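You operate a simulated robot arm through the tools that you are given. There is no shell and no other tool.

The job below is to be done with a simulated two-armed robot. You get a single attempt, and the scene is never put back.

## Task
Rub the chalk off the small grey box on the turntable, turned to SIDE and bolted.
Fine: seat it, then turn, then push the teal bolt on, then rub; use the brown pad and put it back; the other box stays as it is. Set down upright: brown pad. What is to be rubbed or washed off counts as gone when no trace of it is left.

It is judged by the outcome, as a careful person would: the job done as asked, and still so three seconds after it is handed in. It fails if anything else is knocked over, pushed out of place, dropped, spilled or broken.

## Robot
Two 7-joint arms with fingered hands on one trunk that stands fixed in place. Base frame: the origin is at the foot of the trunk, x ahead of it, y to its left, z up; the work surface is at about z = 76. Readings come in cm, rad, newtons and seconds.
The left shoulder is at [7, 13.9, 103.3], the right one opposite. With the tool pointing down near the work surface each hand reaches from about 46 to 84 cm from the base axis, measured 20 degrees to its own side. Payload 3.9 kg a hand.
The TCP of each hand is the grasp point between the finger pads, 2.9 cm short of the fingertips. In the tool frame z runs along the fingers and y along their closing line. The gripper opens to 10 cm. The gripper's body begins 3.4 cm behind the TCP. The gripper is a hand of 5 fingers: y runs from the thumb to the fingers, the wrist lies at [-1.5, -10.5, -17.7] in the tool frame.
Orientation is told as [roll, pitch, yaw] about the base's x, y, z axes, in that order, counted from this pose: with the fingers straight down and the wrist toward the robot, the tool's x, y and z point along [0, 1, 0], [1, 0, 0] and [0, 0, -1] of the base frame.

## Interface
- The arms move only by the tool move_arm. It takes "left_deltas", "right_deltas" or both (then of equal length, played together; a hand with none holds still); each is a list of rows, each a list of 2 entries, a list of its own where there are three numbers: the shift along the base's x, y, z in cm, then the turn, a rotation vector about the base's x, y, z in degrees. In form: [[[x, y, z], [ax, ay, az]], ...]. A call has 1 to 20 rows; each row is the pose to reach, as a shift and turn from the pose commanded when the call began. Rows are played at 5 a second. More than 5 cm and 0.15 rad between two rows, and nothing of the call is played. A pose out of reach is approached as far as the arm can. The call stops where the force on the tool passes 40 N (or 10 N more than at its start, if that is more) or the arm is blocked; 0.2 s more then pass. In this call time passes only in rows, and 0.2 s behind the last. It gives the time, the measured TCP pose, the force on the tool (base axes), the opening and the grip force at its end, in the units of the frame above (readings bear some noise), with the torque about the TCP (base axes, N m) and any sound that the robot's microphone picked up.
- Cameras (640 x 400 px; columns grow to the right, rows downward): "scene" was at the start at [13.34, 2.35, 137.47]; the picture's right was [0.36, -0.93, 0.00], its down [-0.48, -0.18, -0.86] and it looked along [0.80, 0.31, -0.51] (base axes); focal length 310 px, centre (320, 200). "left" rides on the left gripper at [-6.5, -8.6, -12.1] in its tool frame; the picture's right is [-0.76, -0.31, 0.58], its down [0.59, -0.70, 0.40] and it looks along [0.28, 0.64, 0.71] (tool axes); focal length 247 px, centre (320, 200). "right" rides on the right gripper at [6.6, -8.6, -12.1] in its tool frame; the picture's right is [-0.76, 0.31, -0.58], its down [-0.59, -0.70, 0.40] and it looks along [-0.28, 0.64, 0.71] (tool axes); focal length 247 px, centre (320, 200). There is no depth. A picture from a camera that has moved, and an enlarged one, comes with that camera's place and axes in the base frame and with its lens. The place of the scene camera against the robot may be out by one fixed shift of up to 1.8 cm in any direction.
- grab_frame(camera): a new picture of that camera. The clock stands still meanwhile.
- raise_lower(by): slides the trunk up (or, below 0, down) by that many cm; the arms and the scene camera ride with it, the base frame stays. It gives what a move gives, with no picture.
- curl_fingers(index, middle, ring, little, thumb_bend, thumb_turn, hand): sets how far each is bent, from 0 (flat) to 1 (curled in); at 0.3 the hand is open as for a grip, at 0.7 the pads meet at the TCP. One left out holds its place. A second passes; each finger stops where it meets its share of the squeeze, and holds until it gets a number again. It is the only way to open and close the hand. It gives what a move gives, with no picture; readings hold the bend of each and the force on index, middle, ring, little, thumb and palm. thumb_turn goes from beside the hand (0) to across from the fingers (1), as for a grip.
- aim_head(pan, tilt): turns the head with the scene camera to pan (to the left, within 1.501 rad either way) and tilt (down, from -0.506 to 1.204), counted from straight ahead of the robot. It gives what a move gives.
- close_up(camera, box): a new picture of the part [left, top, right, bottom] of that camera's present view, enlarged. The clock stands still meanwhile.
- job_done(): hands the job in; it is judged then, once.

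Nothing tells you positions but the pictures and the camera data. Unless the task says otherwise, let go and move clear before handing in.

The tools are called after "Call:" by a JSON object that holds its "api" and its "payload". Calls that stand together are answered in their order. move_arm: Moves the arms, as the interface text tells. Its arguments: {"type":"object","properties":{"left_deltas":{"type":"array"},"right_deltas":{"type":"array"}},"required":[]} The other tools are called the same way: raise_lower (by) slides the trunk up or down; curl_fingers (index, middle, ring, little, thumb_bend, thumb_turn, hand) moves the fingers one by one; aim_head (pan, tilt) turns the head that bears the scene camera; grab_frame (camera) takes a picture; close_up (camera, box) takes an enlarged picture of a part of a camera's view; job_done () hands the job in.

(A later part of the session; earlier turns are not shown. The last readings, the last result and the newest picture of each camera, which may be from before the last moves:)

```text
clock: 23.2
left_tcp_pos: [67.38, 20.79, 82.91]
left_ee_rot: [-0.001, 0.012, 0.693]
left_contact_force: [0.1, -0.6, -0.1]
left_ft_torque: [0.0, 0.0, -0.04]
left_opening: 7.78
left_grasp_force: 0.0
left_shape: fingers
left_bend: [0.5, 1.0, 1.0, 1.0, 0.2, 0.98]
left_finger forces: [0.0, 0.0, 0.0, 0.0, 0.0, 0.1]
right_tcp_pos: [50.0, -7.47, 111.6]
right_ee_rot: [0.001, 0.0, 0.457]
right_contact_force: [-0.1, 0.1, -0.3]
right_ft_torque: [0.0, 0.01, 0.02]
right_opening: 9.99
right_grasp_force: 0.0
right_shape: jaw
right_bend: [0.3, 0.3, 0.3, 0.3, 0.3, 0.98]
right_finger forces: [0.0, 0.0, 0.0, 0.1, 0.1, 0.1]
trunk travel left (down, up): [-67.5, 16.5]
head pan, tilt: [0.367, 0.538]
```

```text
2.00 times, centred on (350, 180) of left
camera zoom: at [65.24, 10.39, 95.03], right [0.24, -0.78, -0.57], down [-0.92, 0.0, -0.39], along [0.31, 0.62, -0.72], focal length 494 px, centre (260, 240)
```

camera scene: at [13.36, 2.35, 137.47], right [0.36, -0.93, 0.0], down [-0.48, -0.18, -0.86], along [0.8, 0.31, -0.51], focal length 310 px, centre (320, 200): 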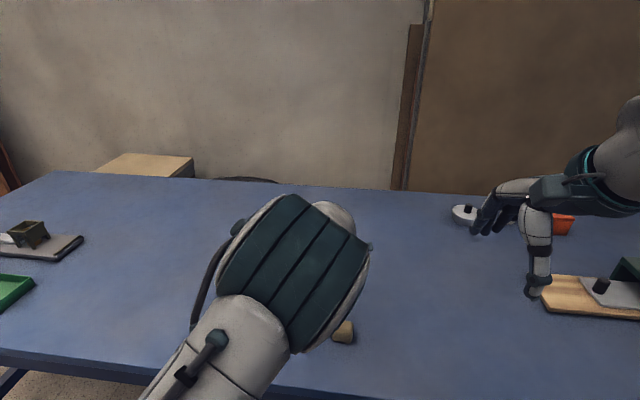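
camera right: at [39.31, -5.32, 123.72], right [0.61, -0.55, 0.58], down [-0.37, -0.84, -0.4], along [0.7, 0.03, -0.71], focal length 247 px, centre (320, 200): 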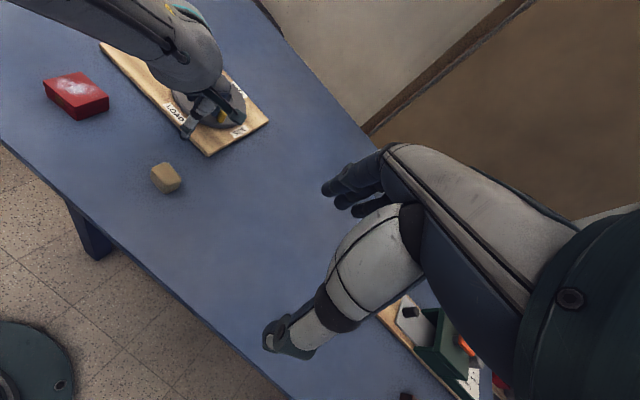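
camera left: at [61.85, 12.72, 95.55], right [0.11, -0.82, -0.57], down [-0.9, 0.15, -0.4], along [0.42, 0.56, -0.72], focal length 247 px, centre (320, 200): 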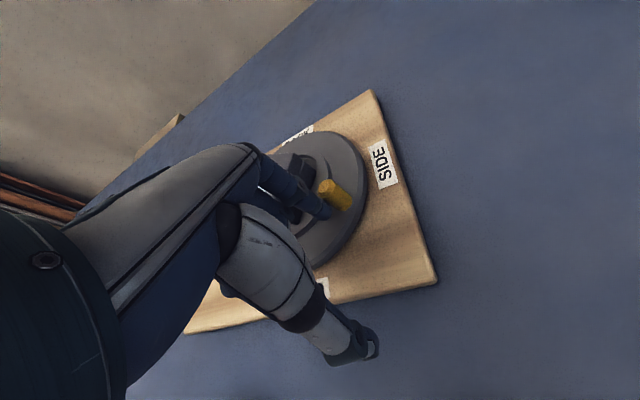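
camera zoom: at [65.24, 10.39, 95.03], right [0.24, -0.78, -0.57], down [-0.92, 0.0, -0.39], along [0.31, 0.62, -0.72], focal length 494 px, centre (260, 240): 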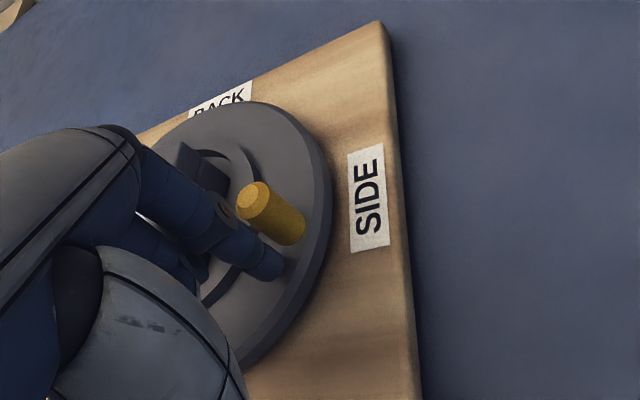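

The hand also sank slightly, so I'll raise it about 0.9 cm. That keeps the curled fingers above the box top and the fingertip still on the peg. Then I'll push in +x.

Call:
{"api": "move_arm", "payload": {"left_deltas": [[[0, 0, 0.5], [0, 0, 0]], [[0, -0.2, 0.9], [0, 0, 0]]]}}

Call:
{"api": "move_arm", "payload": {"left_deltas": [[[0.4, -0.12, 0], [0, 0, 0]], [[0.8, -0.22, 0], [0, 0, 0]], [[1.2, -0.3, 0], [0, 0, 0]]]}}

Call:
{"api": "close_up", "payload": {"camera": "left", "box": [240, 80, 460, 280]}}

```text
clock: 23.8
left_tcp_pos: [67.37, 20.75, 83.61]
left_ee_rot: [0.002, 0.014, 0.697]
left_contact_force: [-0.4, -0.5, 0.4]
left_ft_torque: [-0.02, -0.02, 0.04]
left_opening: 7.8
left_grasp_force: 0.0
left_shape: fingers
left_bend: [0.5, 1.0, 1.0, 1.0, 0.2, 0.98]
left_finger forces: [0.1, 0.0, 0.0, 0.0, 0.0, 0.1]
right_tcp_pos: [50.03, -7.51, 111.69]
right_ee_rot: [0.0, 0.001, 0.456]
right_contact_force: [0.4, -0.3, -0.3]
right_ft_torque: [0.0, 0.02, -0.02]
right_opening: 9.98
right_grasp_force: 0.0
right_shape: jaw
right_bend: [0.3, 0.3, 0.3, 0.3, 0.3, 0.98]
right_finger forces: [0.0, 0.1, 0.0, 0.1, 0.0, 0.0]
trunk travel left (down, up): [-67.5, 16.5]
head pan, tilt: [0.367, 0.538]
```

```text
clock: 24.6
left_tcp_pos: [68.82, 19.85, 84.49]
left_ee_rot: [-0.008, 0.005, 0.689]
left_contact_force: [-0.1, -0.4, 0.2]
left_ft_torque: [-0.01, 0.06, 0.0]
left_opening: 7.77
left_grasp_force: 0.1
left_shape: fingers
left_bend: [0.5, 1.0, 1.0, 1.0, 0.2, 0.98]
left_finger forces: [0.3, 0.0, 0.0, 0.0, 0.0, 0.0]
right_tcp_pos: [50.05, -7.4, 111.59]
right_ee_rot: [0.001, -0.001, 0.457]
right_contact_force: [-0.5, -0.5, 0.0]
right_ft_torque: [-0.01, -0.01, -0.04]
right_opening: 9.99
right_grasp_force: 0.0
right_shape: jaw
right_bend: [0.3, 0.3, 0.3, 0.3, 0.3, 0.98]
right_finger forces: [0.0, 0.1, 0.0, 0.0, 0.1, 0.1]
trunk travel left (down, up): [-67.5, 16.5]
head pan, tilt: [0.367, 0.538]
```

```text
2.00 times, centred on (350, 180) of left
camera zoom: at [66.54, 9.51, 96.48], right [0.24, -0.78, -0.57], down [-0.92, 0.0, -0.4], along [0.32, 0.62, -0.72], focal length 494 px, centre (260, 240)
```

zoom: 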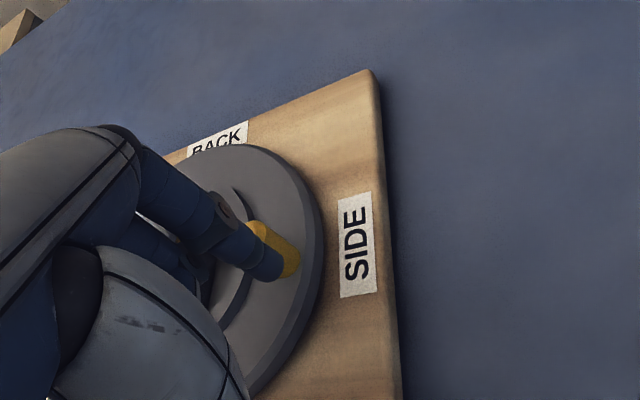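

The arm settles slowly in this posture. I'll hold still a moment, then read the pose and look again.

Call:
{"api": "move_arm", "payload": {"left_deltas": [[[0, 0, 0], [0, 0, 0]], [[0, 0, 0], [0, 0, 0]], [[0, 0, 0], [0, 0, 0]]]}}

Call:
{"api": "close_up", "payload": {"camera": "left", "box": [240, 120, 420, 280]}}

Call:
{"api": "close_up", "payload": {"camera": "right", "box": [150, 40, 290, 160]}}

Call:
{"api": "grab_frame", "payload": {"camera": "scene"}}

```text
clock: 25.4
left_tcp_pos: [68.76, 19.97, 84.29]
left_ee_rot: [-0.003, 0.005, 0.692]
left_contact_force: [0.2, -0.1, -0.2]
left_ft_torque: [0.01, -0.01, -0.01]
left_opening: 7.79
left_grasp_force: 0.1
left_shape: fingers
left_bend: [0.5, 1.0, 1.0, 1.0, 0.2, 0.98]
left_finger forces: [0.2, 0.0, 0.0, 0.0, 0.0, 0.0]
right_tcp_pos: [49.94, -7.43, 111.62]
right_ee_rot: [0.001, 0.0, 0.455]
right_contact_force: [1.4, -1.0, 0.3]
right_ft_torque: [0.01, 0.02, 0.01]
right_opening: 9.98
right_grasp_force: 0.2
right_shape: jaw
right_bend: [0.3, 0.3, 0.3, 0.3, 0.3, 0.98]
right_finger forces: [0.0, 0.0, 0.0, 0.0, 0.1, 0.0]
trunk travel left (down, up): [-67.5, 16.5]
head pan, tilt: [0.367, 0.538]
```

```text
2.50 times, centred on (330, 200) of left
camera zoom: at [66.51, 9.6, 96.31], right [0.24, -0.78, -0.57], down [-0.92, 0.0, -0.4], along [0.31, 0.62, -0.72], focal length 617 px, centre (295, 200)
```

zoom: 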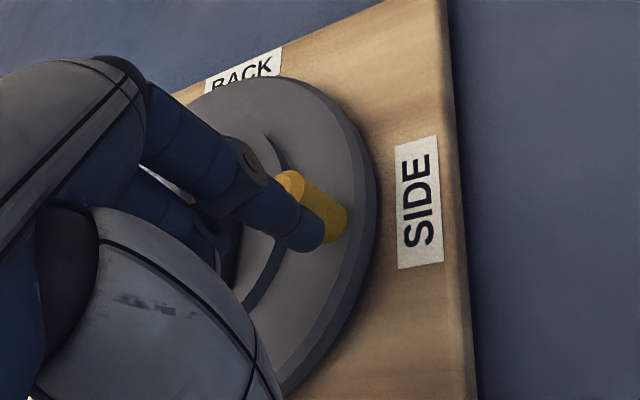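

```text
3.33 times, centred on (220, 100) of right
camera zoom: at [39.28, -5.32, 123.73], right [0.61, -0.55, 0.58], down [-0.37, -0.84, -0.4], along [0.7, 0.03, -0.71], focal length 823 px, centre (653, 533)
```

zoom: 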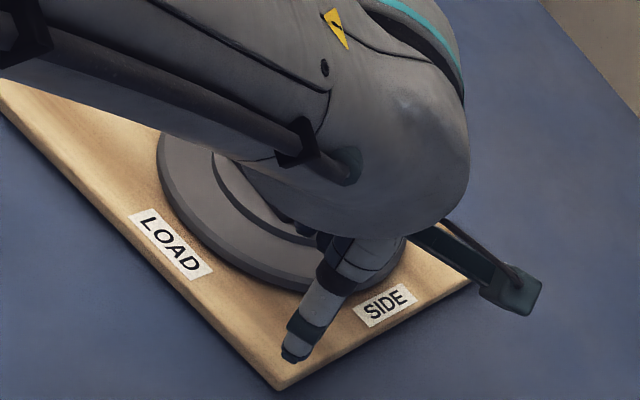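

```text
taken
camera scene: at [13.34, 2.35, 137.48], right [0.36, -0.93, 0.0], down [-0.48, -0.18, -0.86], along [0.8, 0.31, -0.51], focal length 310 px, centre (320, 200)
```

scene: 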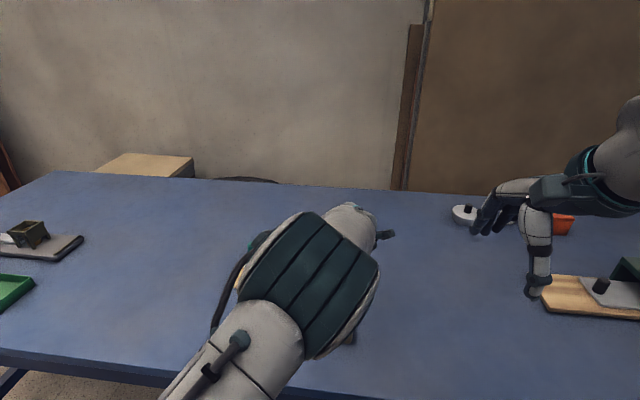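

After settling, the peg is at about 273° and the fingertip is on its -x side. It needs about 11° more, so I'll push gently in +x with a slight +y, then hold to settle.

Call:
{"api": "move_arm", "payload": {"left_deltas": [[[0.2, 0.05, -0.3], [0, 0, 0]], [[0.45, 0.1, -0.4], [0, 0, 0]], [[0.7, 0.15, -0.4], [0, 0, 0]], [[0.9, 0.2, -0.4], [0, 0, 0]], [[0.9, 0.2, -0.4], [0, 0, 0]], [[0.9, 0.2, -0.4], [0, 0, 0]]]}}

Call:
{"api": "close_up", "payload": {"camera": "left", "box": [240, 120, 420, 280]}}

```text
clock: 26.8
left_tcp_pos: [69.68, 19.75, 83.89]
left_ee_rot: [0.001, 0.001, 0.68]
left_contact_force: [-0.5, -0.3, -0.3]
left_ft_torque: [0.03, 0.03, -0.02]
left_opening: 7.76
left_grasp_force: 0.4
left_shape: fingers
left_bend: [0.5, 1.0, 1.0, 1.0, 0.2, 0.98]
left_finger forces: [0.1, 0.0, 0.0, 0.0, 0.1, 0.0]
right_tcp_pos: [50.01, -7.39, 111.53]
right_ee_rot: [-0.001, -0.001, 0.456]
right_contact_force: [-0.9, -0.5, -1.0]
right_ft_torque: [-0.04, 0.0, -0.01]
right_opening: 9.98
right_grasp_force: 0.0
right_shape: jaw
right_bend: [0.3, 0.3, 0.3, 0.3, 0.3, 0.98]
right_finger forces: [0.0, 0.0, 0.1, 0.0, 0.1, 0.0]
trunk travel left (down, up): [-67.5, 16.5]
head pan, tilt: [0.367, 0.538]
```

```text
2.50 times, centred on (330, 200) of left
camera zoom: at [67.3, 9.28, 95.91], right [0.24, -0.78, -0.58], down [-0.92, 0.01, -0.4], along [0.32, 0.62, -0.71], focal length 617 px, centre (295, 200)
```

zoom: 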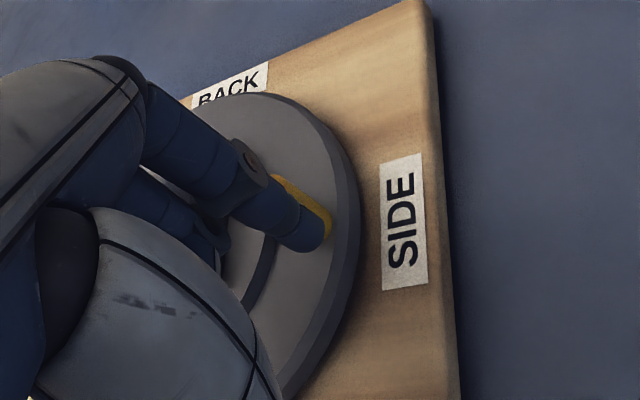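

The peg is at about 280°, but the finger has slid toward its outer side. I'll back off slightly, move the finger inward behind the peg and settle before the last push.

Call:
{"api": "move_arm", "payload": {"left_deltas": [[[-0.7, 0.1, 0], [0, 0, 0]], [[-0.8, 0.5, 0], [0, 0, 0]], [[-0.8, 0.9, 0], [0, 0, 0]], [[-0.8, 0.9, 0], [0, 0, 0]], [[-0.8, 0.9, 0], [0, 0, 0]]]}}

Call:
{"api": "close_up", "payload": {"camera": "left", "box": [240, 120, 420, 280]}}

```text
clock: 28.0
left_tcp_pos: [68.87, 20.7, 83.98]
left_ee_rot: [-0.002, 0.001, 0.683]
left_contact_force: [0.8, 0.3, -0.1]
left_ft_torque: [0.04, -0.02, 0.01]
left_opening: 7.77
left_grasp_force: 0.0
left_shape: fingers
left_bend: [0.5, 1.0, 1.0, 1.0, 0.2, 0.98]
left_finger forces: [0.0, 0.0, 0.0, 0.1, 0.0, 0.0]
right_tcp_pos: [49.93, -7.62, 111.67]
right_ee_rot: [0.001, 0.001, 0.455]
right_contact_force: [-0.4, -0.1, 0.2]
right_ft_torque: [-0.01, -0.02, -0.01]
right_opening: 10.0
right_grasp_force: 0.0
right_shape: jaw
right_bend: [0.3, 0.3, 0.3, 0.3, 0.3, 0.98]
right_finger forces: [0.0, 0.1, 0.0, 0.0, 0.0, 0.0]
trunk travel left (down, up): [-67.5, 16.5]
head pan, tilt: [0.367, 0.538]
```

```text
2.50 times, centred on (330, 200) of left
camera zoom: at [66.58, 10.19, 96.05], right [0.24, -0.78, -0.57], down [-0.92, 0.01, -0.4], along [0.32, 0.62, -0.71], focal length 617 px, centre (295, 200)
```

zoom: 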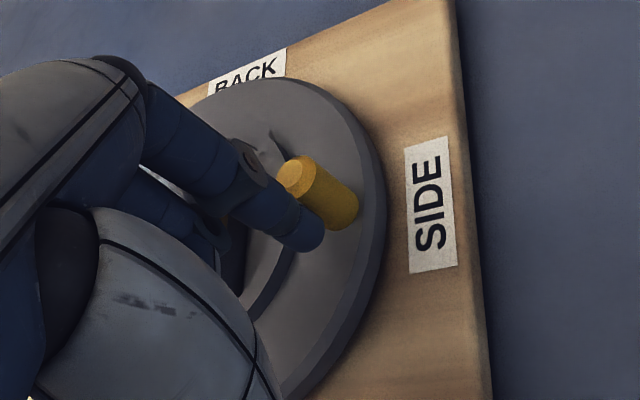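

The finger is now directly behind the peg (~280.6°), and the SIDE label is at about 284.8°. I'll push about 0.8 cm in +x and check.

Call:
{"api": "move_arm", "payload": {"left_deltas": [[[0.3, 0.05, 0], [0, 0, 0]], [[0.6, 0.1, 0], [0, 0, 0]], [[0.85, 0.15, 0], [0, 0, 0]], [[0.85, 0.15, 0], [0, 0, 0]], [[0.85, 0.15, 0], [0, 0, 0]]]}}

Call:
{"api": "close_up", "payload": {"camera": "left", "box": [240, 120, 420, 280]}}

```text
clock: 29.2
left_tcp_pos: [69.78, 20.88, 84.01]
left_ee_rot: [0.001, -0.001, 0.68]
left_contact_force: [0.3, -0.8, 0.1]
left_ft_torque: [-0.03, -0.02, 0.01]
left_opening: 7.76
left_grasp_force: 0.2
left_shape: fingers
left_bend: [0.5, 1.0, 1.0, 1.0, 0.2, 0.98]
left_finger forces: [0.3, 0.0, 0.1, 0.0, 0.0, 0.0]
right_tcp_pos: [49.79, -7.56, 111.6]
right_ee_rot: [0.0, -0.001, 0.457]
right_contact_force: [0.0, 0.4, -0.2]
right_ft_torque: [0.01, 0.03, 0.01]
right_opening: 9.98
right_grasp_force: 0.0
right_shape: jaw
right_bend: [0.3, 0.3, 0.3, 0.3, 0.3, 0.98]
right_finger forces: [0.0, 0.0, 0.0, 0.1, 0.0, 0.0]
trunk travel left (down, up): [-67.5, 16.5]
head pan, tilt: [0.367, 0.538]
```

```text
2.50 times, centred on (330, 200) of left
camera zoom: at [67.38, 10.31, 95.97], right [0.24, -0.78, -0.58], down [-0.92, 0.02, -0.4], along [0.32, 0.62, -0.71], focal length 617 px, centre (295, 200)
```

zoom: 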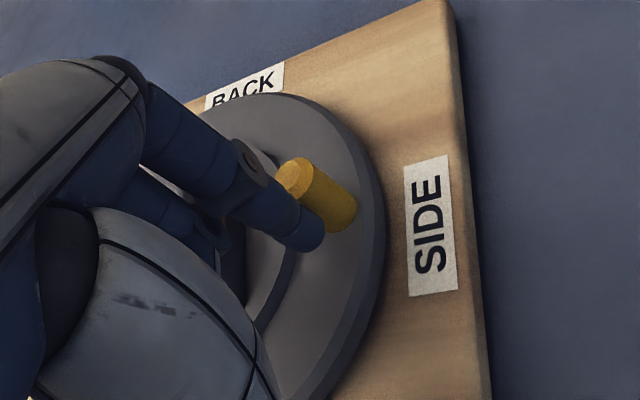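

The peg looks to be at about SIDE (285–287°). I'll back the finger off, lift and straighten the hand so I can verify from the scene camera.

Call:
{"api": "move_arm", "payload": {"left_deltas": [[[-1.0, -0.2, 0], [0, 0, 0]], [[-1.8, -0.5, 0.5], [0, 0, 0]], [[-2.5, -0.5, 3.5], [0, 0, 0]], [[-4.0, -0.5, 7.0], [0, 0, -5]], [[-6.5, 0.5, 9.5], [0, 0, -11]], [[-9.0, 2.0, 10.5], [0, 0, -17]], [[-12.0, 4.0, 10.5], [0, 0, -23]]]}}

Call:
{"api": "grab_frame", "payload": {"camera": "scene"}}

Call:
{"api": "close_up", "payload": {"camera": "right", "box": [130, 10, 290, 140]}}

Call:
{"api": "grab_frame", "payload": {"camera": "left"}}

```text
clock: 30.8
left_tcp_pos: [57.53, 24.7, 94.5]
left_ee_rot: [0.001, -0.002, 0.275]
left_contact_force: [-0.1, 0.6, 0.0]
left_ft_torque: [-0.03, -0.02, -0.04]
left_opening: 7.8
left_grasp_force: 0.0
left_shape: fingers
left_bend: [0.5, 1.0, 1.0, 1.0, 0.2, 0.98]
left_finger forces: [0.0, 0.0, 0.0, 0.1, 0.0, 0.0]
right_tcp_pos: [49.73, -7.47, 111.71]
right_ee_rot: [-0.002, -0.002, 0.455]
right_contact_force: [-0.5, -0.1, -0.1]
right_ft_torque: [-0.02, -0.01, 0.0]
right_opening: 9.97
right_grasp_force: 0.1
right_shape: jaw
right_bend: [0.3, 0.3, 0.3, 0.3, 0.3, 0.98]
right_finger forces: [0.1, 0.0, 0.0, 0.0, 0.0, 0.0]
trunk travel left (down, up): [-67.5, 16.5]
head pan, tilt: [0.367, 0.538]
```

```text
taken
camera scene: at [13.1, 2.47, 137.5], right [0.36, -0.93, 0.0], down [-0.48, -0.18, -0.86], along [0.8, 0.31, -0.51], focal length 310 px, centre (320, 200)
```

scene: 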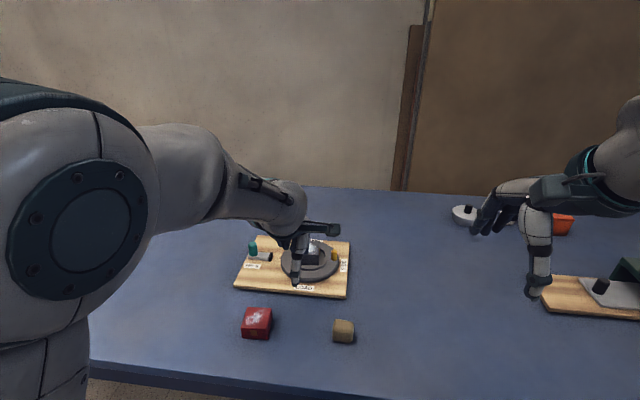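

```text
3.08 times, centred on (210, 75) of right
camera zoom: at [39.06, -5.21, 123.82], right [0.61, -0.54, 0.58], down [-0.37, -0.84, -0.4], along [0.7, 0.03, -0.71], focal length 760 px, centre (658, 585)
```

zoom: 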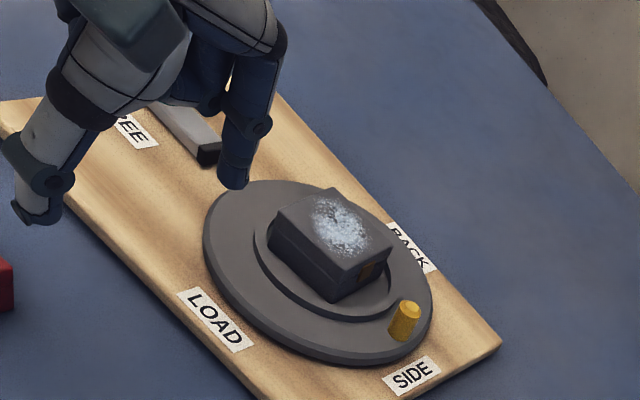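

```text
taken
camera left: at [51.13, 16.09, 106.42], right [-0.09, -0.81, -0.58], down [-0.84, 0.38, -0.4], along [0.54, 0.45, -0.71], focal length 247 px, centre (320, 200)
```

left: 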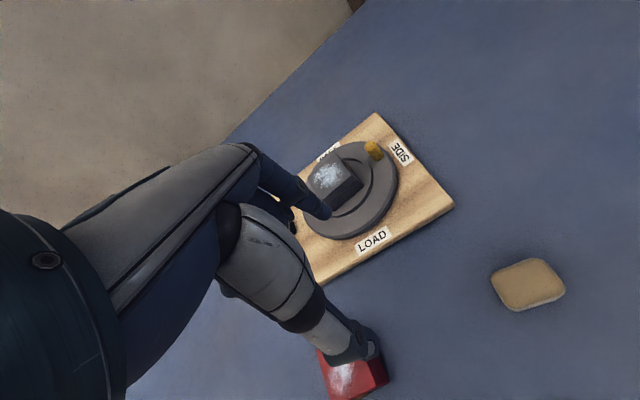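

The peg and the box's clasp now point to SIDE. I'll zoom in to measure the angle.

Call:
{"api": "close_up", "payload": {"camera": "scene", "box": [230, 225, 360, 305]}}

Call:
{"api": "close_up", "payload": {"camera": "right", "box": [190, 60, 280, 140]}}

Call:
{"api": "close_up", "payload": {"camera": "left", "box": [290, 100, 470, 260]}}

```text
4.92 times, centred on (295, 265) of scene
camera zoom: at [13.1, 2.47, 137.5], right [0.36, -0.93, 0.0], down [-0.48, -0.18, -0.86], along [0.8, 0.31, -0.51], focal length 1528 px, centre (443, -120)
```

zoom: 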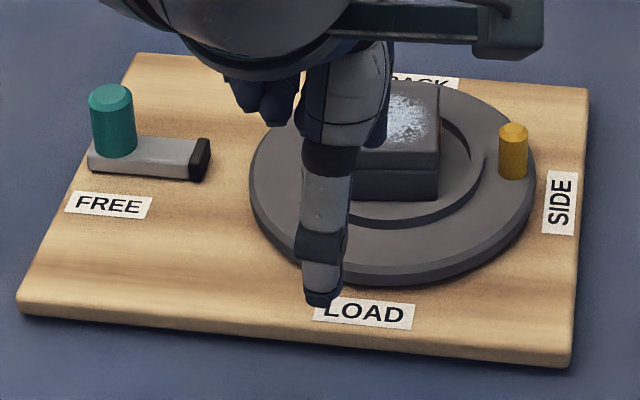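

```text
5.00 times, centred on (235, 100) of right
camera zoom: at [39.06, -5.21, 123.82], right [0.61, -0.54, 0.58], down [-0.37, -0.84, -0.4], along [0.7, 0.03, -0.71], focal length 1235 px, centre (745, 700)
```

zoom: 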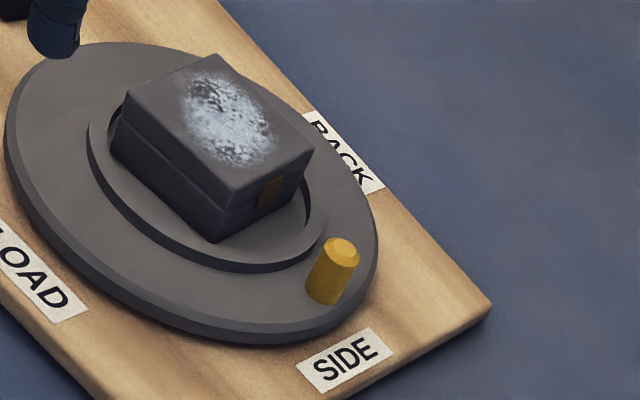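

```text
2.50 times, centred on (380, 180) of left
camera zoom: at [51.13, 16.09, 106.42], right [-0.09, -0.81, -0.58], down [-0.84, 0.38, -0.4], along [0.54, 0.45, -0.71], focal length 617 px, centre (170, 250)
```

zoom: 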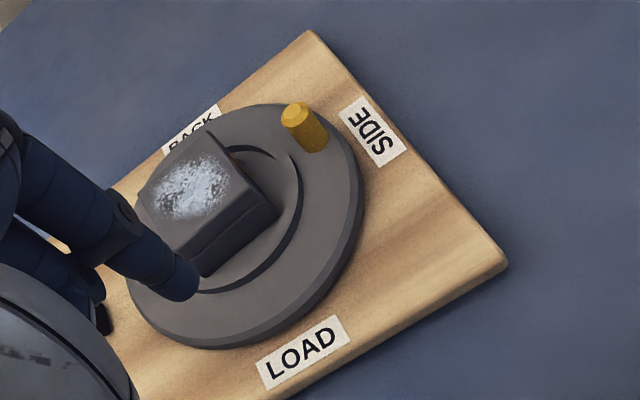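

The rotation from LOAD measures about 90–91°, so the table is at SIDE. Next is the teal bolt, with its knob near (69.7, 45.1) sliding toward the disc along about (0.24, -0.97). I'll move the index finger to the knob's outer side, high first.

Call:
{"api": "move_arm", "payload": {"left_deltas": [[[1.4, 4.0, 0], [0, 0, 0]], [[2.8, 8.0, 0], [0, 0, 0]], [[4.2, 12.0, 0], [0, 0, 0]], [[5.6, 16.0, 0], [0, 0, 0]], [[7.0, 20.0, 0], [0, 0, -0.4]], [[8.2, 24.0, -1.0], [0, 0, -0.8]], [[8.2, 24.0, -4.0], [0, 0, -0.8]], [[8.2, 24.0, -4.0], [0, 0, -0.8]]]}}

Call:
{"api": "grab_frame", "payload": {"camera": "left"}}

Call:
{"api": "close_up", "payload": {"camera": "right", "box": [80, 0, 280, 150]}}

Call:
{"api": "close_up", "payload": {"camera": "scene", "box": [210, 195, 370, 305]}}

```text
clock: 32.6
left_tcp_pos: [65.84, 48.84, 90.44]
left_ee_rot: [0.001, 0.0, 0.264]
left_contact_force: [0.9, 0.3, -0.2]
left_ft_torque: [-0.01, -0.02, 0.0]
left_opening: 7.81
left_grasp_force: 0.1
left_shape: fingers
left_bend: [0.5, 1.0, 1.0, 1.0, 0.2, 0.98]
left_finger forces: [0.0, 0.0, 0.0, 0.0, 0.1, 0.1]
right_tcp_pos: [49.78, -7.57, 111.64]
right_ee_rot: [0.001, 0.0, 0.454]
right_contact_force: [0.5, -0.1, -0.3]
right_ft_torque: [0.0, 0.02, 0.0]
right_opening: 9.97
right_grasp_force: 0.1
right_shape: jaw
right_bend: [0.3, 0.3, 0.3, 0.3, 0.3, 0.98]
right_finger forces: [0.0, 0.1, 0.0, 0.0, 0.0, 0.1]
trunk travel left (down, up): [-67.5, 16.5]
head pan, tilt: [0.367, 0.538]
```

```text
taken
camera left: at [59.37, 40.27, 102.38], right [-0.1, -0.81, -0.58], down [-0.83, 0.38, -0.4], along [0.55, 0.44, -0.71], focal length 247 px, centre (320, 200)
```

left: 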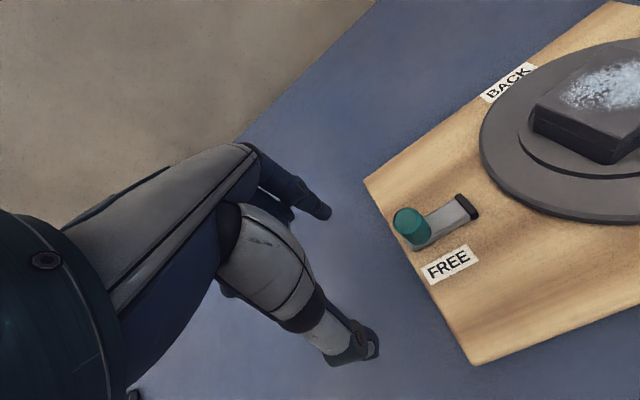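

```text
2.67 times, centred on (180, 75) of right
camera zoom: at [39.27, -5.31, 123.74], right [0.61, -0.55, 0.58], down [-0.37, -0.84, -0.4], along [0.7, 0.03, -0.71], focal length 659 px, centre (693, 533)
```

zoom: 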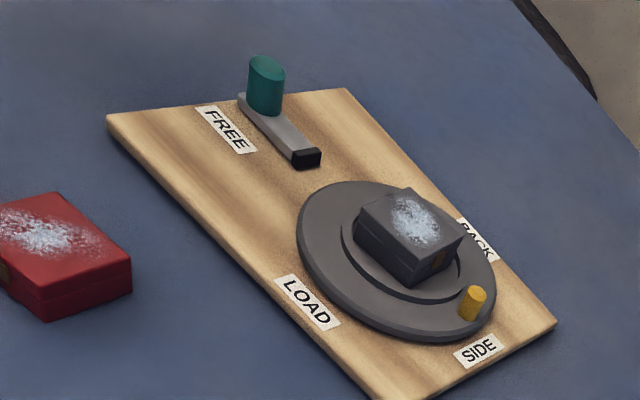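

```text
3.64 times, centred on (290, 250) of scene
camera zoom: at [13.32, 2.36, 137.48], right [0.36, -0.93, 0.0], down [-0.48, -0.18, -0.86], along [0.8, 0.31, -0.51], focal length 1128 px, centre (429, 18)
```

zoom: 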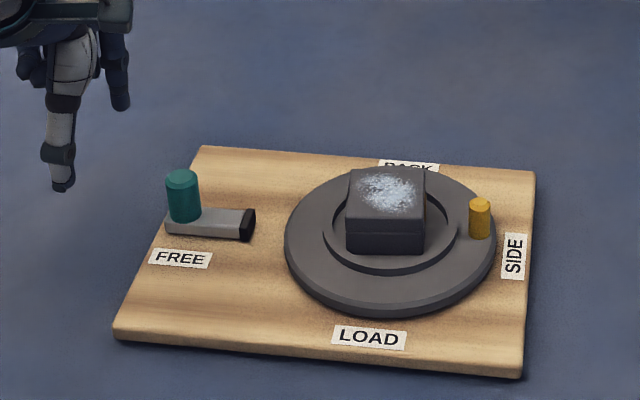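

Now the view is unobstructed. I'll take close-ups of the bolt and the turntable.

Call:
{"api": "close_up", "payload": {"camera": "left", "box": [370, 140, 530, 260]}}

Call:
{"api": "close_up", "payload": {"camera": "scene", "box": [240, 230, 350, 300]}}

Call:
{"api": "close_up", "payload": {"camera": "right", "box": [160, 10, 270, 110]}}

```text
3.33 times, centred on (450, 200) of left
camera zoom: at [59.37, 40.27, 102.38], right [-0.1, -0.81, -0.58], down [-0.83, 0.38, -0.4], along [0.55, 0.44, -0.71], focal length 823 px, centre (-113, 200)
```

zoom: 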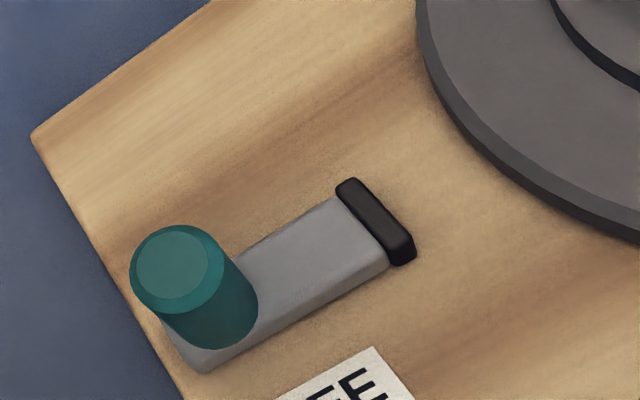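

```text
5.71 times, centred on (295, 265) of scene
camera zoom: at [13.32, 2.36, 137.48], right [0.36, -0.93, 0.0], down [-0.48, -0.18, -0.86], along [0.8, 0.31, -0.51], focal length 1773 px, centre (463, -171)
```

zoom: 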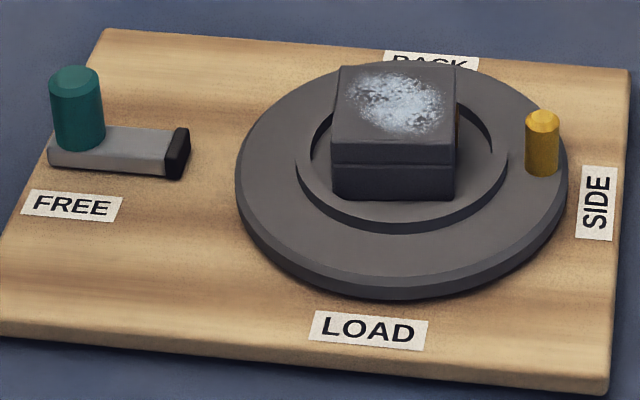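

```text
4.00 times, centred on (215, 60) of right
camera zoom: at [39.27, -5.31, 123.74], right [0.61, -0.55, 0.58], down [-0.37, -0.84, -0.4], along [0.7, 0.03, -0.71], focal length 988 px, centre (740, 760)
```

zoom: 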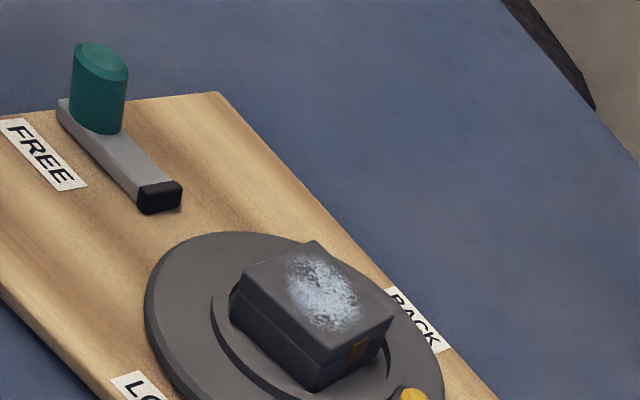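

The knob is near (69.2, 44.5) with its top at z ≈ 81.3, and the bar points at the disc. I'll lower the finger outside the knob and push in stages along (0.21, -0.98).

Call:
{"api": "move_arm", "payload": {"left_deltas": [[[-0.4, 0, -2.8], [0, 0, 0]], [[-0.4, 0, -5.6], [0, 0, 0]], [[-0.4, 0, -8.4], [0, 0, 0]], [[-0.4, 0, -8.4], [0, 0, 0]]]}}

Call:
{"api": "move_arm", "payload": {"left_deltas": [[[0.1, -0.49, 0], [0, 0, 0]], [[0.21, -0.98, 0], [0, 0, 0]], [[0.32, -1.47, 0], [0, 0, 0]], [[0.42, -1.96, 0], [0, 0, 0]]]}}

Call:
{"api": "close_up", "payload": {"camera": "left", "box": [260, 110, 480, 270]}}

Call:
{"api": "close_up", "payload": {"camera": "scene", "box": [220, 210, 350, 300]}}

```text
clock: 33.6
left_tcp_pos: [65.56, 48.7, 81.96]
left_ee_rot: [0.0, 0.001, 0.263]
left_contact_force: [-0.5, 0.0, 0.0]
left_ft_torque: [0.01, -0.01, -0.02]
left_opening: 7.83
left_grasp_force: 0.1
left_shape: fingers
left_bend: [0.5, 1.0, 1.0, 1.0, 0.2, 0.98]
left_finger forces: [0.0, 0.0, 0.0, 0.0, 0.0, 0.0]
right_tcp_pos: [49.82, -7.53, 111.64]
right_ee_rot: [0.001, 0.0, 0.455]
right_contact_force: [0.2, -0.3, -0.3]
right_ft_torque: [0.01, 0.04, -0.01]
right_opening: 9.97
right_grasp_force: 0.1
right_shape: jaw
right_bend: [0.3, 0.3, 0.3, 0.3, 0.3, 0.98]
right_finger forces: [0.1, 0.1, 0.0, 0.1, 0.1, 0.0]
trunk travel left (down, up): [-67.5, 16.5]
head pan, tilt: [0.367, 0.538]
```

```text
clock: 34.6
left_tcp_pos: [66.05, 46.85, 82.13]
left_ee_rot: [-0.002, 0.002, 0.265]
left_contact_force: [0.6, 0.0, 0.5]
left_ft_torque: [0.04, -0.05, 0.03]
left_opening: 7.8
left_grasp_force: 0.1
left_shape: fingers
left_bend: [0.5, 1.0, 1.0, 1.0, 0.2, 0.98]
left_finger forces: [0.0, 0.0, 0.0, 0.0, 0.0, 0.0]
right_tcp_pos: [49.9, -7.53, 111.52]
right_ee_rot: [0.0, 0.001, 0.455]
right_contact_force: [0.0, -0.7, 0.5]
right_ft_torque: [0.0, 0.0, -0.01]
right_opening: 9.97
right_grasp_force: 0.1
right_shape: jaw
right_bend: [0.3, 0.3, 0.3, 0.3, 0.3, 0.98]
right_finger forces: [0.0, 0.0, 0.0, 0.0, 0.1, 0.0]
trunk travel left (down, up): [-67.5, 16.5]
head pan, tilt: [0.367, 0.538]
```

```text
2.50 times, centred on (370, 190) of left
camera zoom: at [59.58, 38.34, 94.11], right [-0.1, -0.81, -0.58], down [-0.83, 0.38, -0.4], along [0.54, 0.44, -0.71], focal length 617 px, centre (195, 225)
```

zoom: 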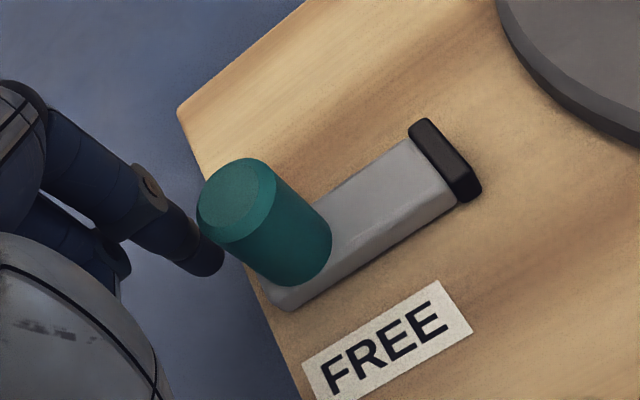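

```text
4.44 times, centred on (285, 255) of scene
camera zoom: at [13.34, 2.33, 137.48], right [0.36, -0.93, 0.0], down [-0.48, -0.18, -0.86], along [0.8, 0.31, -0.51], focal length 1379 px, centre (476, -44)
```

zoom: 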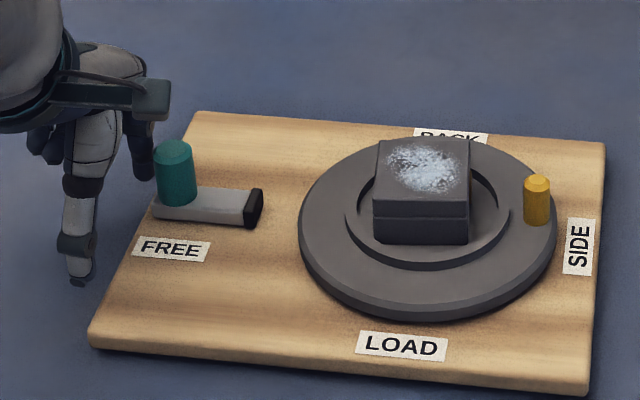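

The finger is about 1.1 cm off the knob's centre line in +x. I'll shift it, then push and watch the force.

Call:
{"api": "move_arm", "payload": {"left_deltas": [[[-0.5, 0.1, 0], [0, 0, 0]], [[-1.0, 0.1, 0], [0, 0, 0]], [[-1.0, 0.1, 0], [0, 0, 0]]]}}

Call:
{"api": "move_arm", "payload": {"left_deltas": [[[0.08, -0.4, 0], [0, 0, 0]], [[0.17, -0.8, 0], [0, 0, 0]], [[0.25, -1.2, 0], [0, 0, 0]], [[0.34, -1.6, 0], [0, 0, 0]]]}}

Call:
{"api": "close_up", "payload": {"camera": "left", "box": [260, 110, 480, 270]}}

Call:
{"api": "close_up", "payload": {"camera": "scene", "box": [220, 210, 350, 300]}}

```text
clock: 35.4
left_tcp_pos: [65.04, 46.97, 82.1]
left_ee_rot: [0.001, 0.0, 0.265]
left_contact_force: [0.2, -0.2, 0.3]
left_ft_torque: [0.01, -0.01, -0.02]
left_opening: 7.8
left_grasp_force: 0.0
left_shape: fingers
left_bend: [0.5, 1.0, 1.0, 1.0, 0.2, 0.98]
left_finger forces: [0.1, 0.0, 0.0, 0.1, 0.1, 0.0]
right_tcp_pos: [49.86, -7.59, 111.53]
right_ee_rot: [0.0, -0.002, 0.455]
right_contact_force: [0.6, -0.6, -0.6]
right_ft_torque: [-0.01, 0.0, -0.03]
right_opening: 9.98
right_grasp_force: 0.1
right_shape: jaw
right_bend: [0.3, 0.3, 0.3, 0.3, 0.3, 0.98]
right_finger forces: [0.1, 0.0, 0.0, 0.0, 0.0, 0.0]
trunk travel left (down, up): [-67.5, 16.5]
head pan, tilt: [0.367, 0.538]
```

```text
clock: 36.4
left_tcp_pos: [65.23, 45.29, 82.06]
left_ee_rot: [-0.001, 0.0, 0.265]
left_contact_force: [-0.7, 1.3, -0.5]
left_ft_torque: [-0.01, -0.01, 0.04]
left_opening: 7.86
left_grasp_force: 1.1
left_shape: fingers
left_bend: [0.5, 1.0, 1.0, 1.0, 0.2, 0.98]
left_finger forces: [1.4, 0.0, 0.0, 0.0, 0.0, 0.0]
right_tcp_pos: [49.97, -7.54, 111.6]
right_ee_rot: [0.0, 0.002, 0.456]
right_contact_force: [-0.7, 0.2, 0.9]
right_ft_torque: [0.0, 0.02, 0.02]
right_opening: 9.98
right_grasp_force: 0.1
right_shape: jaw
right_bend: [0.3, 0.3, 0.3, 0.3, 0.3, 0.98]
right_finger forces: [0.0, 0.1, 0.1, 0.1, 0.0, 0.1]
trunk travel left (down, up): [-67.5, 16.5]
head pan, tilt: [0.367, 0.538]
```

```text
2.50 times, centred on (370, 190) of left
camera zoom: at [58.85, 36.77, 94.06], right [-0.1, -0.81, -0.58], down [-0.83, 0.38, -0.4], along [0.54, 0.44, -0.71], focal length 617 px, centre (195, 225)
```

zoom: 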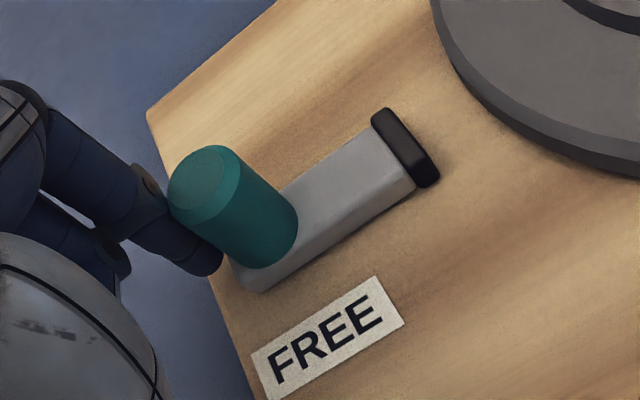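

```text
4.44 times, centred on (285, 255) of scene
camera zoom: at [13.35, 2.36, 137.47], right [0.36, -0.93, 0.0], down [-0.48, -0.18, -0.86], along [0.8, 0.31, -0.51], focal length 1379 px, centre (476, -44)
```

zoom: 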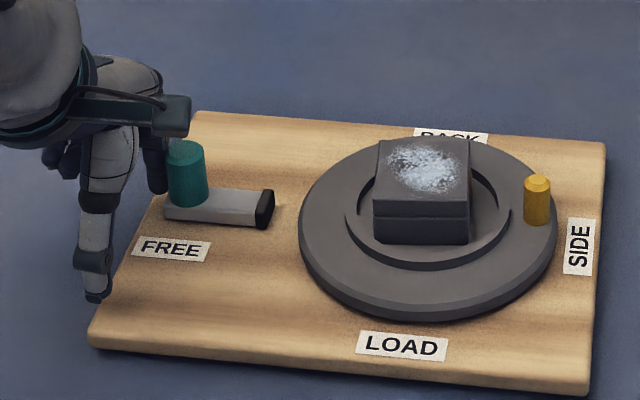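

The bolt slides at about 1.4 N. I'll continue pushing toward the disc.

Call:
{"api": "move_arm", "payload": {"left_deltas": [[[0.08, -0.4, 0], [0, 0, 0]], [[0.17, -0.8, 0], [0, 0, 0]], [[0.25, -1.2, 0], [0, 0, 0]], [[0.34, -1.6, 0], [0, 0, 0]]]}}

Call:
{"api": "close_up", "payload": {"camera": "left", "box": [260, 110, 480, 270]}}

Call:
{"api": "close_up", "payload": {"camera": "scene", "box": [220, 210, 350, 300]}}

```text
clock: 37.4
left_tcp_pos: [65.83, 43.68, 82.05]
left_ee_rot: [0.0, 0.0, 0.265]
left_contact_force: [-0.5, 0.5, -0.5]
left_ft_torque: [0.0, 0.03, 0.02]
left_opening: 7.79
left_grasp_force: 0.8
left_shape: fingers
left_bend: [0.5, 1.0, 1.0, 1.0, 0.2, 0.98]
left_finger forces: [1.2, 0.0, 0.0, 0.0, 0.0, 0.1]
right_tcp_pos: [49.9, -7.46, 111.65]
right_ee_rot: [0.0, 0.0, 0.455]
right_contact_force: [-0.1, 0.1, 0.5]
right_ft_torque: [0.0, 0.0, 0.03]
right_opening: 9.99
right_grasp_force: 0.0
right_shape: jaw
right_bend: [0.3, 0.3, 0.3, 0.3, 0.3, 0.98]
right_finger forces: [0.0, 0.0, 0.1, 0.0, 0.0, 0.1]
trunk travel left (down, up): [-67.5, 16.5]
head pan, tilt: [0.367, 0.538]
```

```text
2.50 times, centred on (370, 190) of left
camera zoom: at [59.26, 35.17, 94.04], right [-0.1, -0.81, -0.58], down [-0.83, 0.38, -0.4], along [0.54, 0.44, -0.71], focal length 617 px, centre (195, 225)
```

zoom: 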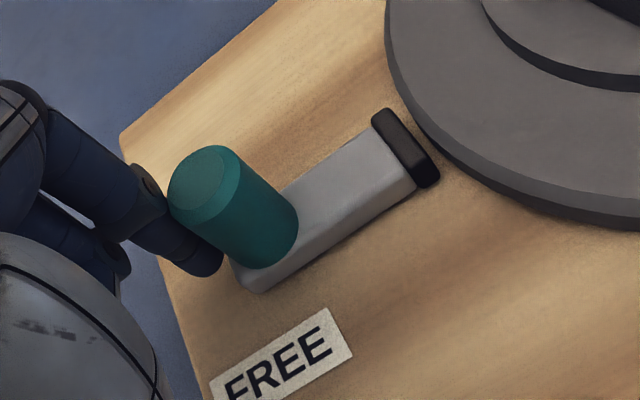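

```text
4.44 times, centred on (285, 255) of scene
camera zoom: at [13.34, 2.36, 137.47], right [0.36, -0.93, 0.0], down [-0.48, -0.18, -0.86], along [0.8, 0.31, -0.51], focal length 1379 px, centre (476, -44)
```

zoom: 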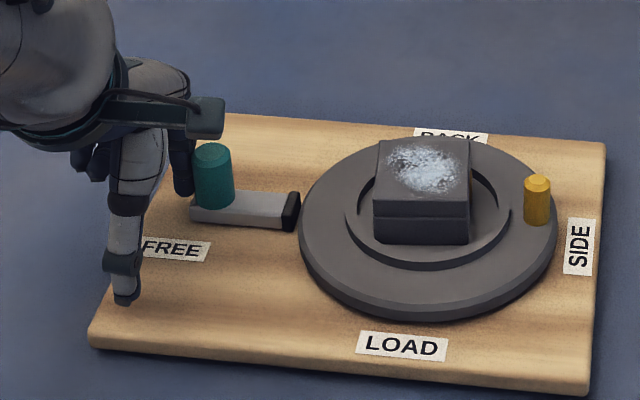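

The bolt tip is almost at the disc's edge. I'll continue in smaller steps and watch for resistance.

Call:
{"api": "move_arm", "payload": {"left_deltas": [[[0.06, -0.3, 0], [0, 0, 0]], [[0.12, -0.6, 0], [0, 0, 0]]]}}

Call:
{"api": "close_up", "payload": {"camera": "left", "box": [260, 110, 480, 270]}}

Call:
{"api": "close_up", "payload": {"camera": "right", "box": [160, 10, 270, 110]}}

```text
clock: 38.0
left_tcp_pos: [65.66, 43.38, 82.04]
left_ee_rot: [0.001, -0.001, 0.267]
left_contact_force: [-0.8, 9.3, 1.9]
left_ft_torque: [-0.02, -0.01, 0.27]
left_opening: 7.91
left_grasp_force: 4.1
left_shape: fingers
left_bend: [0.49, 1.0, 1.0, 1.0, 0.2, 0.98]
left_finger forces: [8.7, 0.0, 0.1, 0.1, 0.0, 0.0]
right_tcp_pos: [49.85, -7.28, 111.61]
right_ee_rot: [-0.002, 0.0, 0.456]
right_contact_force: [-0.2, 0.0, 0.6]
right_ft_torque: [-0.01, 0.03, 0.01]
right_opening: 9.97
right_grasp_force: 0.1
right_shape: jaw
right_bend: [0.3, 0.3, 0.3, 0.3, 0.3, 0.98]
right_finger forces: [0.0, 0.0, 0.1, 0.1, 0.1, 0.0]
trunk travel left (down, up): [-67.5, 16.5]
head pan, tilt: [0.367, 0.538]
```

```text
2.50 times, centred on (370, 190) of left
camera zoom: at [59.27, 34.8, 94.03], right [-0.1, -0.81, -0.58], down [-0.83, 0.38, -0.4], along [0.54, 0.44, -0.71], focal length 617 px, centre (195, 225)
```

zoom: 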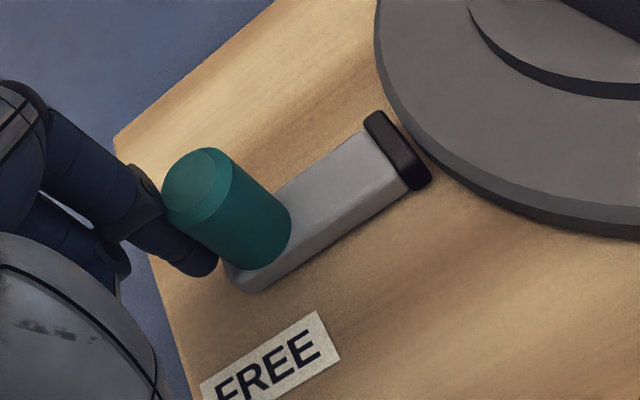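

```text
4.00 times, centred on (215, 60) of right
camera zoom: at [39.27, -5.15, 123.74], right [0.61, -0.54, 0.58], down [-0.37, -0.84, -0.4], along [0.7, 0.03, -0.71], focal length 988 px, centre (740, 760)
```

zoom: 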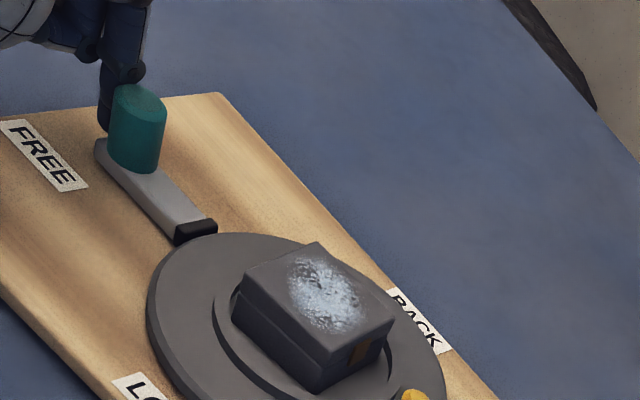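

Resistance rose to about 9 N as the black tip met the disc. I'll look closely at whether it has stopped in place or needs to go further.

Call:
{"api": "close_up", "payload": {"camera": "left", "box": [370, 120, 450, 190]}}

Call:
{"api": "close_up", "payload": {"camera": "scene", "box": [255, 240, 305, 275]}}

Call:
{"api": "close_up", "payload": {"camera": "right", "box": [180, 50, 230, 90]}}

Call:
{"api": "close_up", "payload": {"camera": "scene", "box": [290, 235, 350, 275]}}

```text
5.71 times, centred on (410, 155) of left
camera zoom: at [59.27, 34.8, 94.03], right [-0.1, -0.81, -0.58], down [-0.83, 0.38, -0.4], along [0.54, 0.44, -0.71], focal length 1411 px, centre (-194, 457)
```

zoom: 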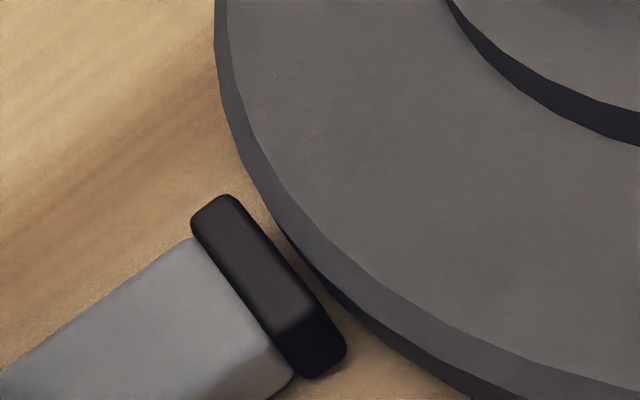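

```text
11.43 times, centred on (280, 258) of scene
camera zoom: at [13.32, 2.53, 137.47], right [0.36, -0.93, 0.0], down [-0.48, -0.18, -0.86], along [0.8, 0.31, -0.51], focal length 3546 px, centre (777, -457)
```

zoom: 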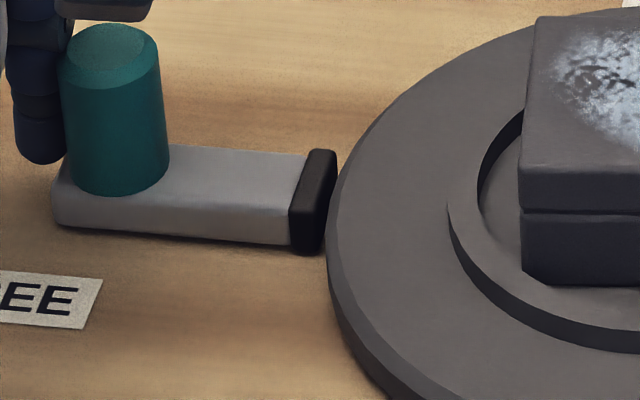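

```text
10.00 times, centred on (205, 70) of right
camera zoom: at [39.27, -5.15, 123.74], right [0.61, -0.54, 0.58], down [-0.37, -0.84, -0.4], along [0.7, 0.03, -0.71], focal length 2470 px, centre (1470, 1500)
```

zoom: 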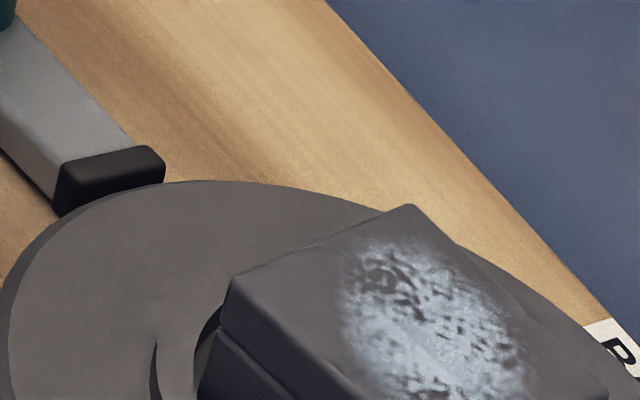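

```text
10.00 times, centred on (320, 255) of scene
camera zoom: at [13.32, 2.53, 137.47], right [0.36, -0.93, 0.0], down [-0.48, -0.18, -0.86], along [0.8, 0.31, -0.51], focal length 3103 px, centre (320, -350)
```

zoom: 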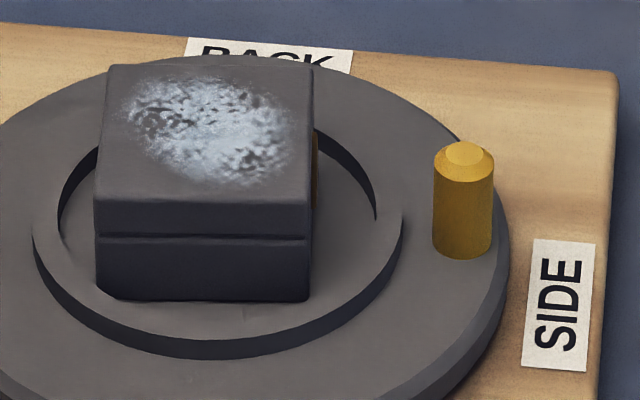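

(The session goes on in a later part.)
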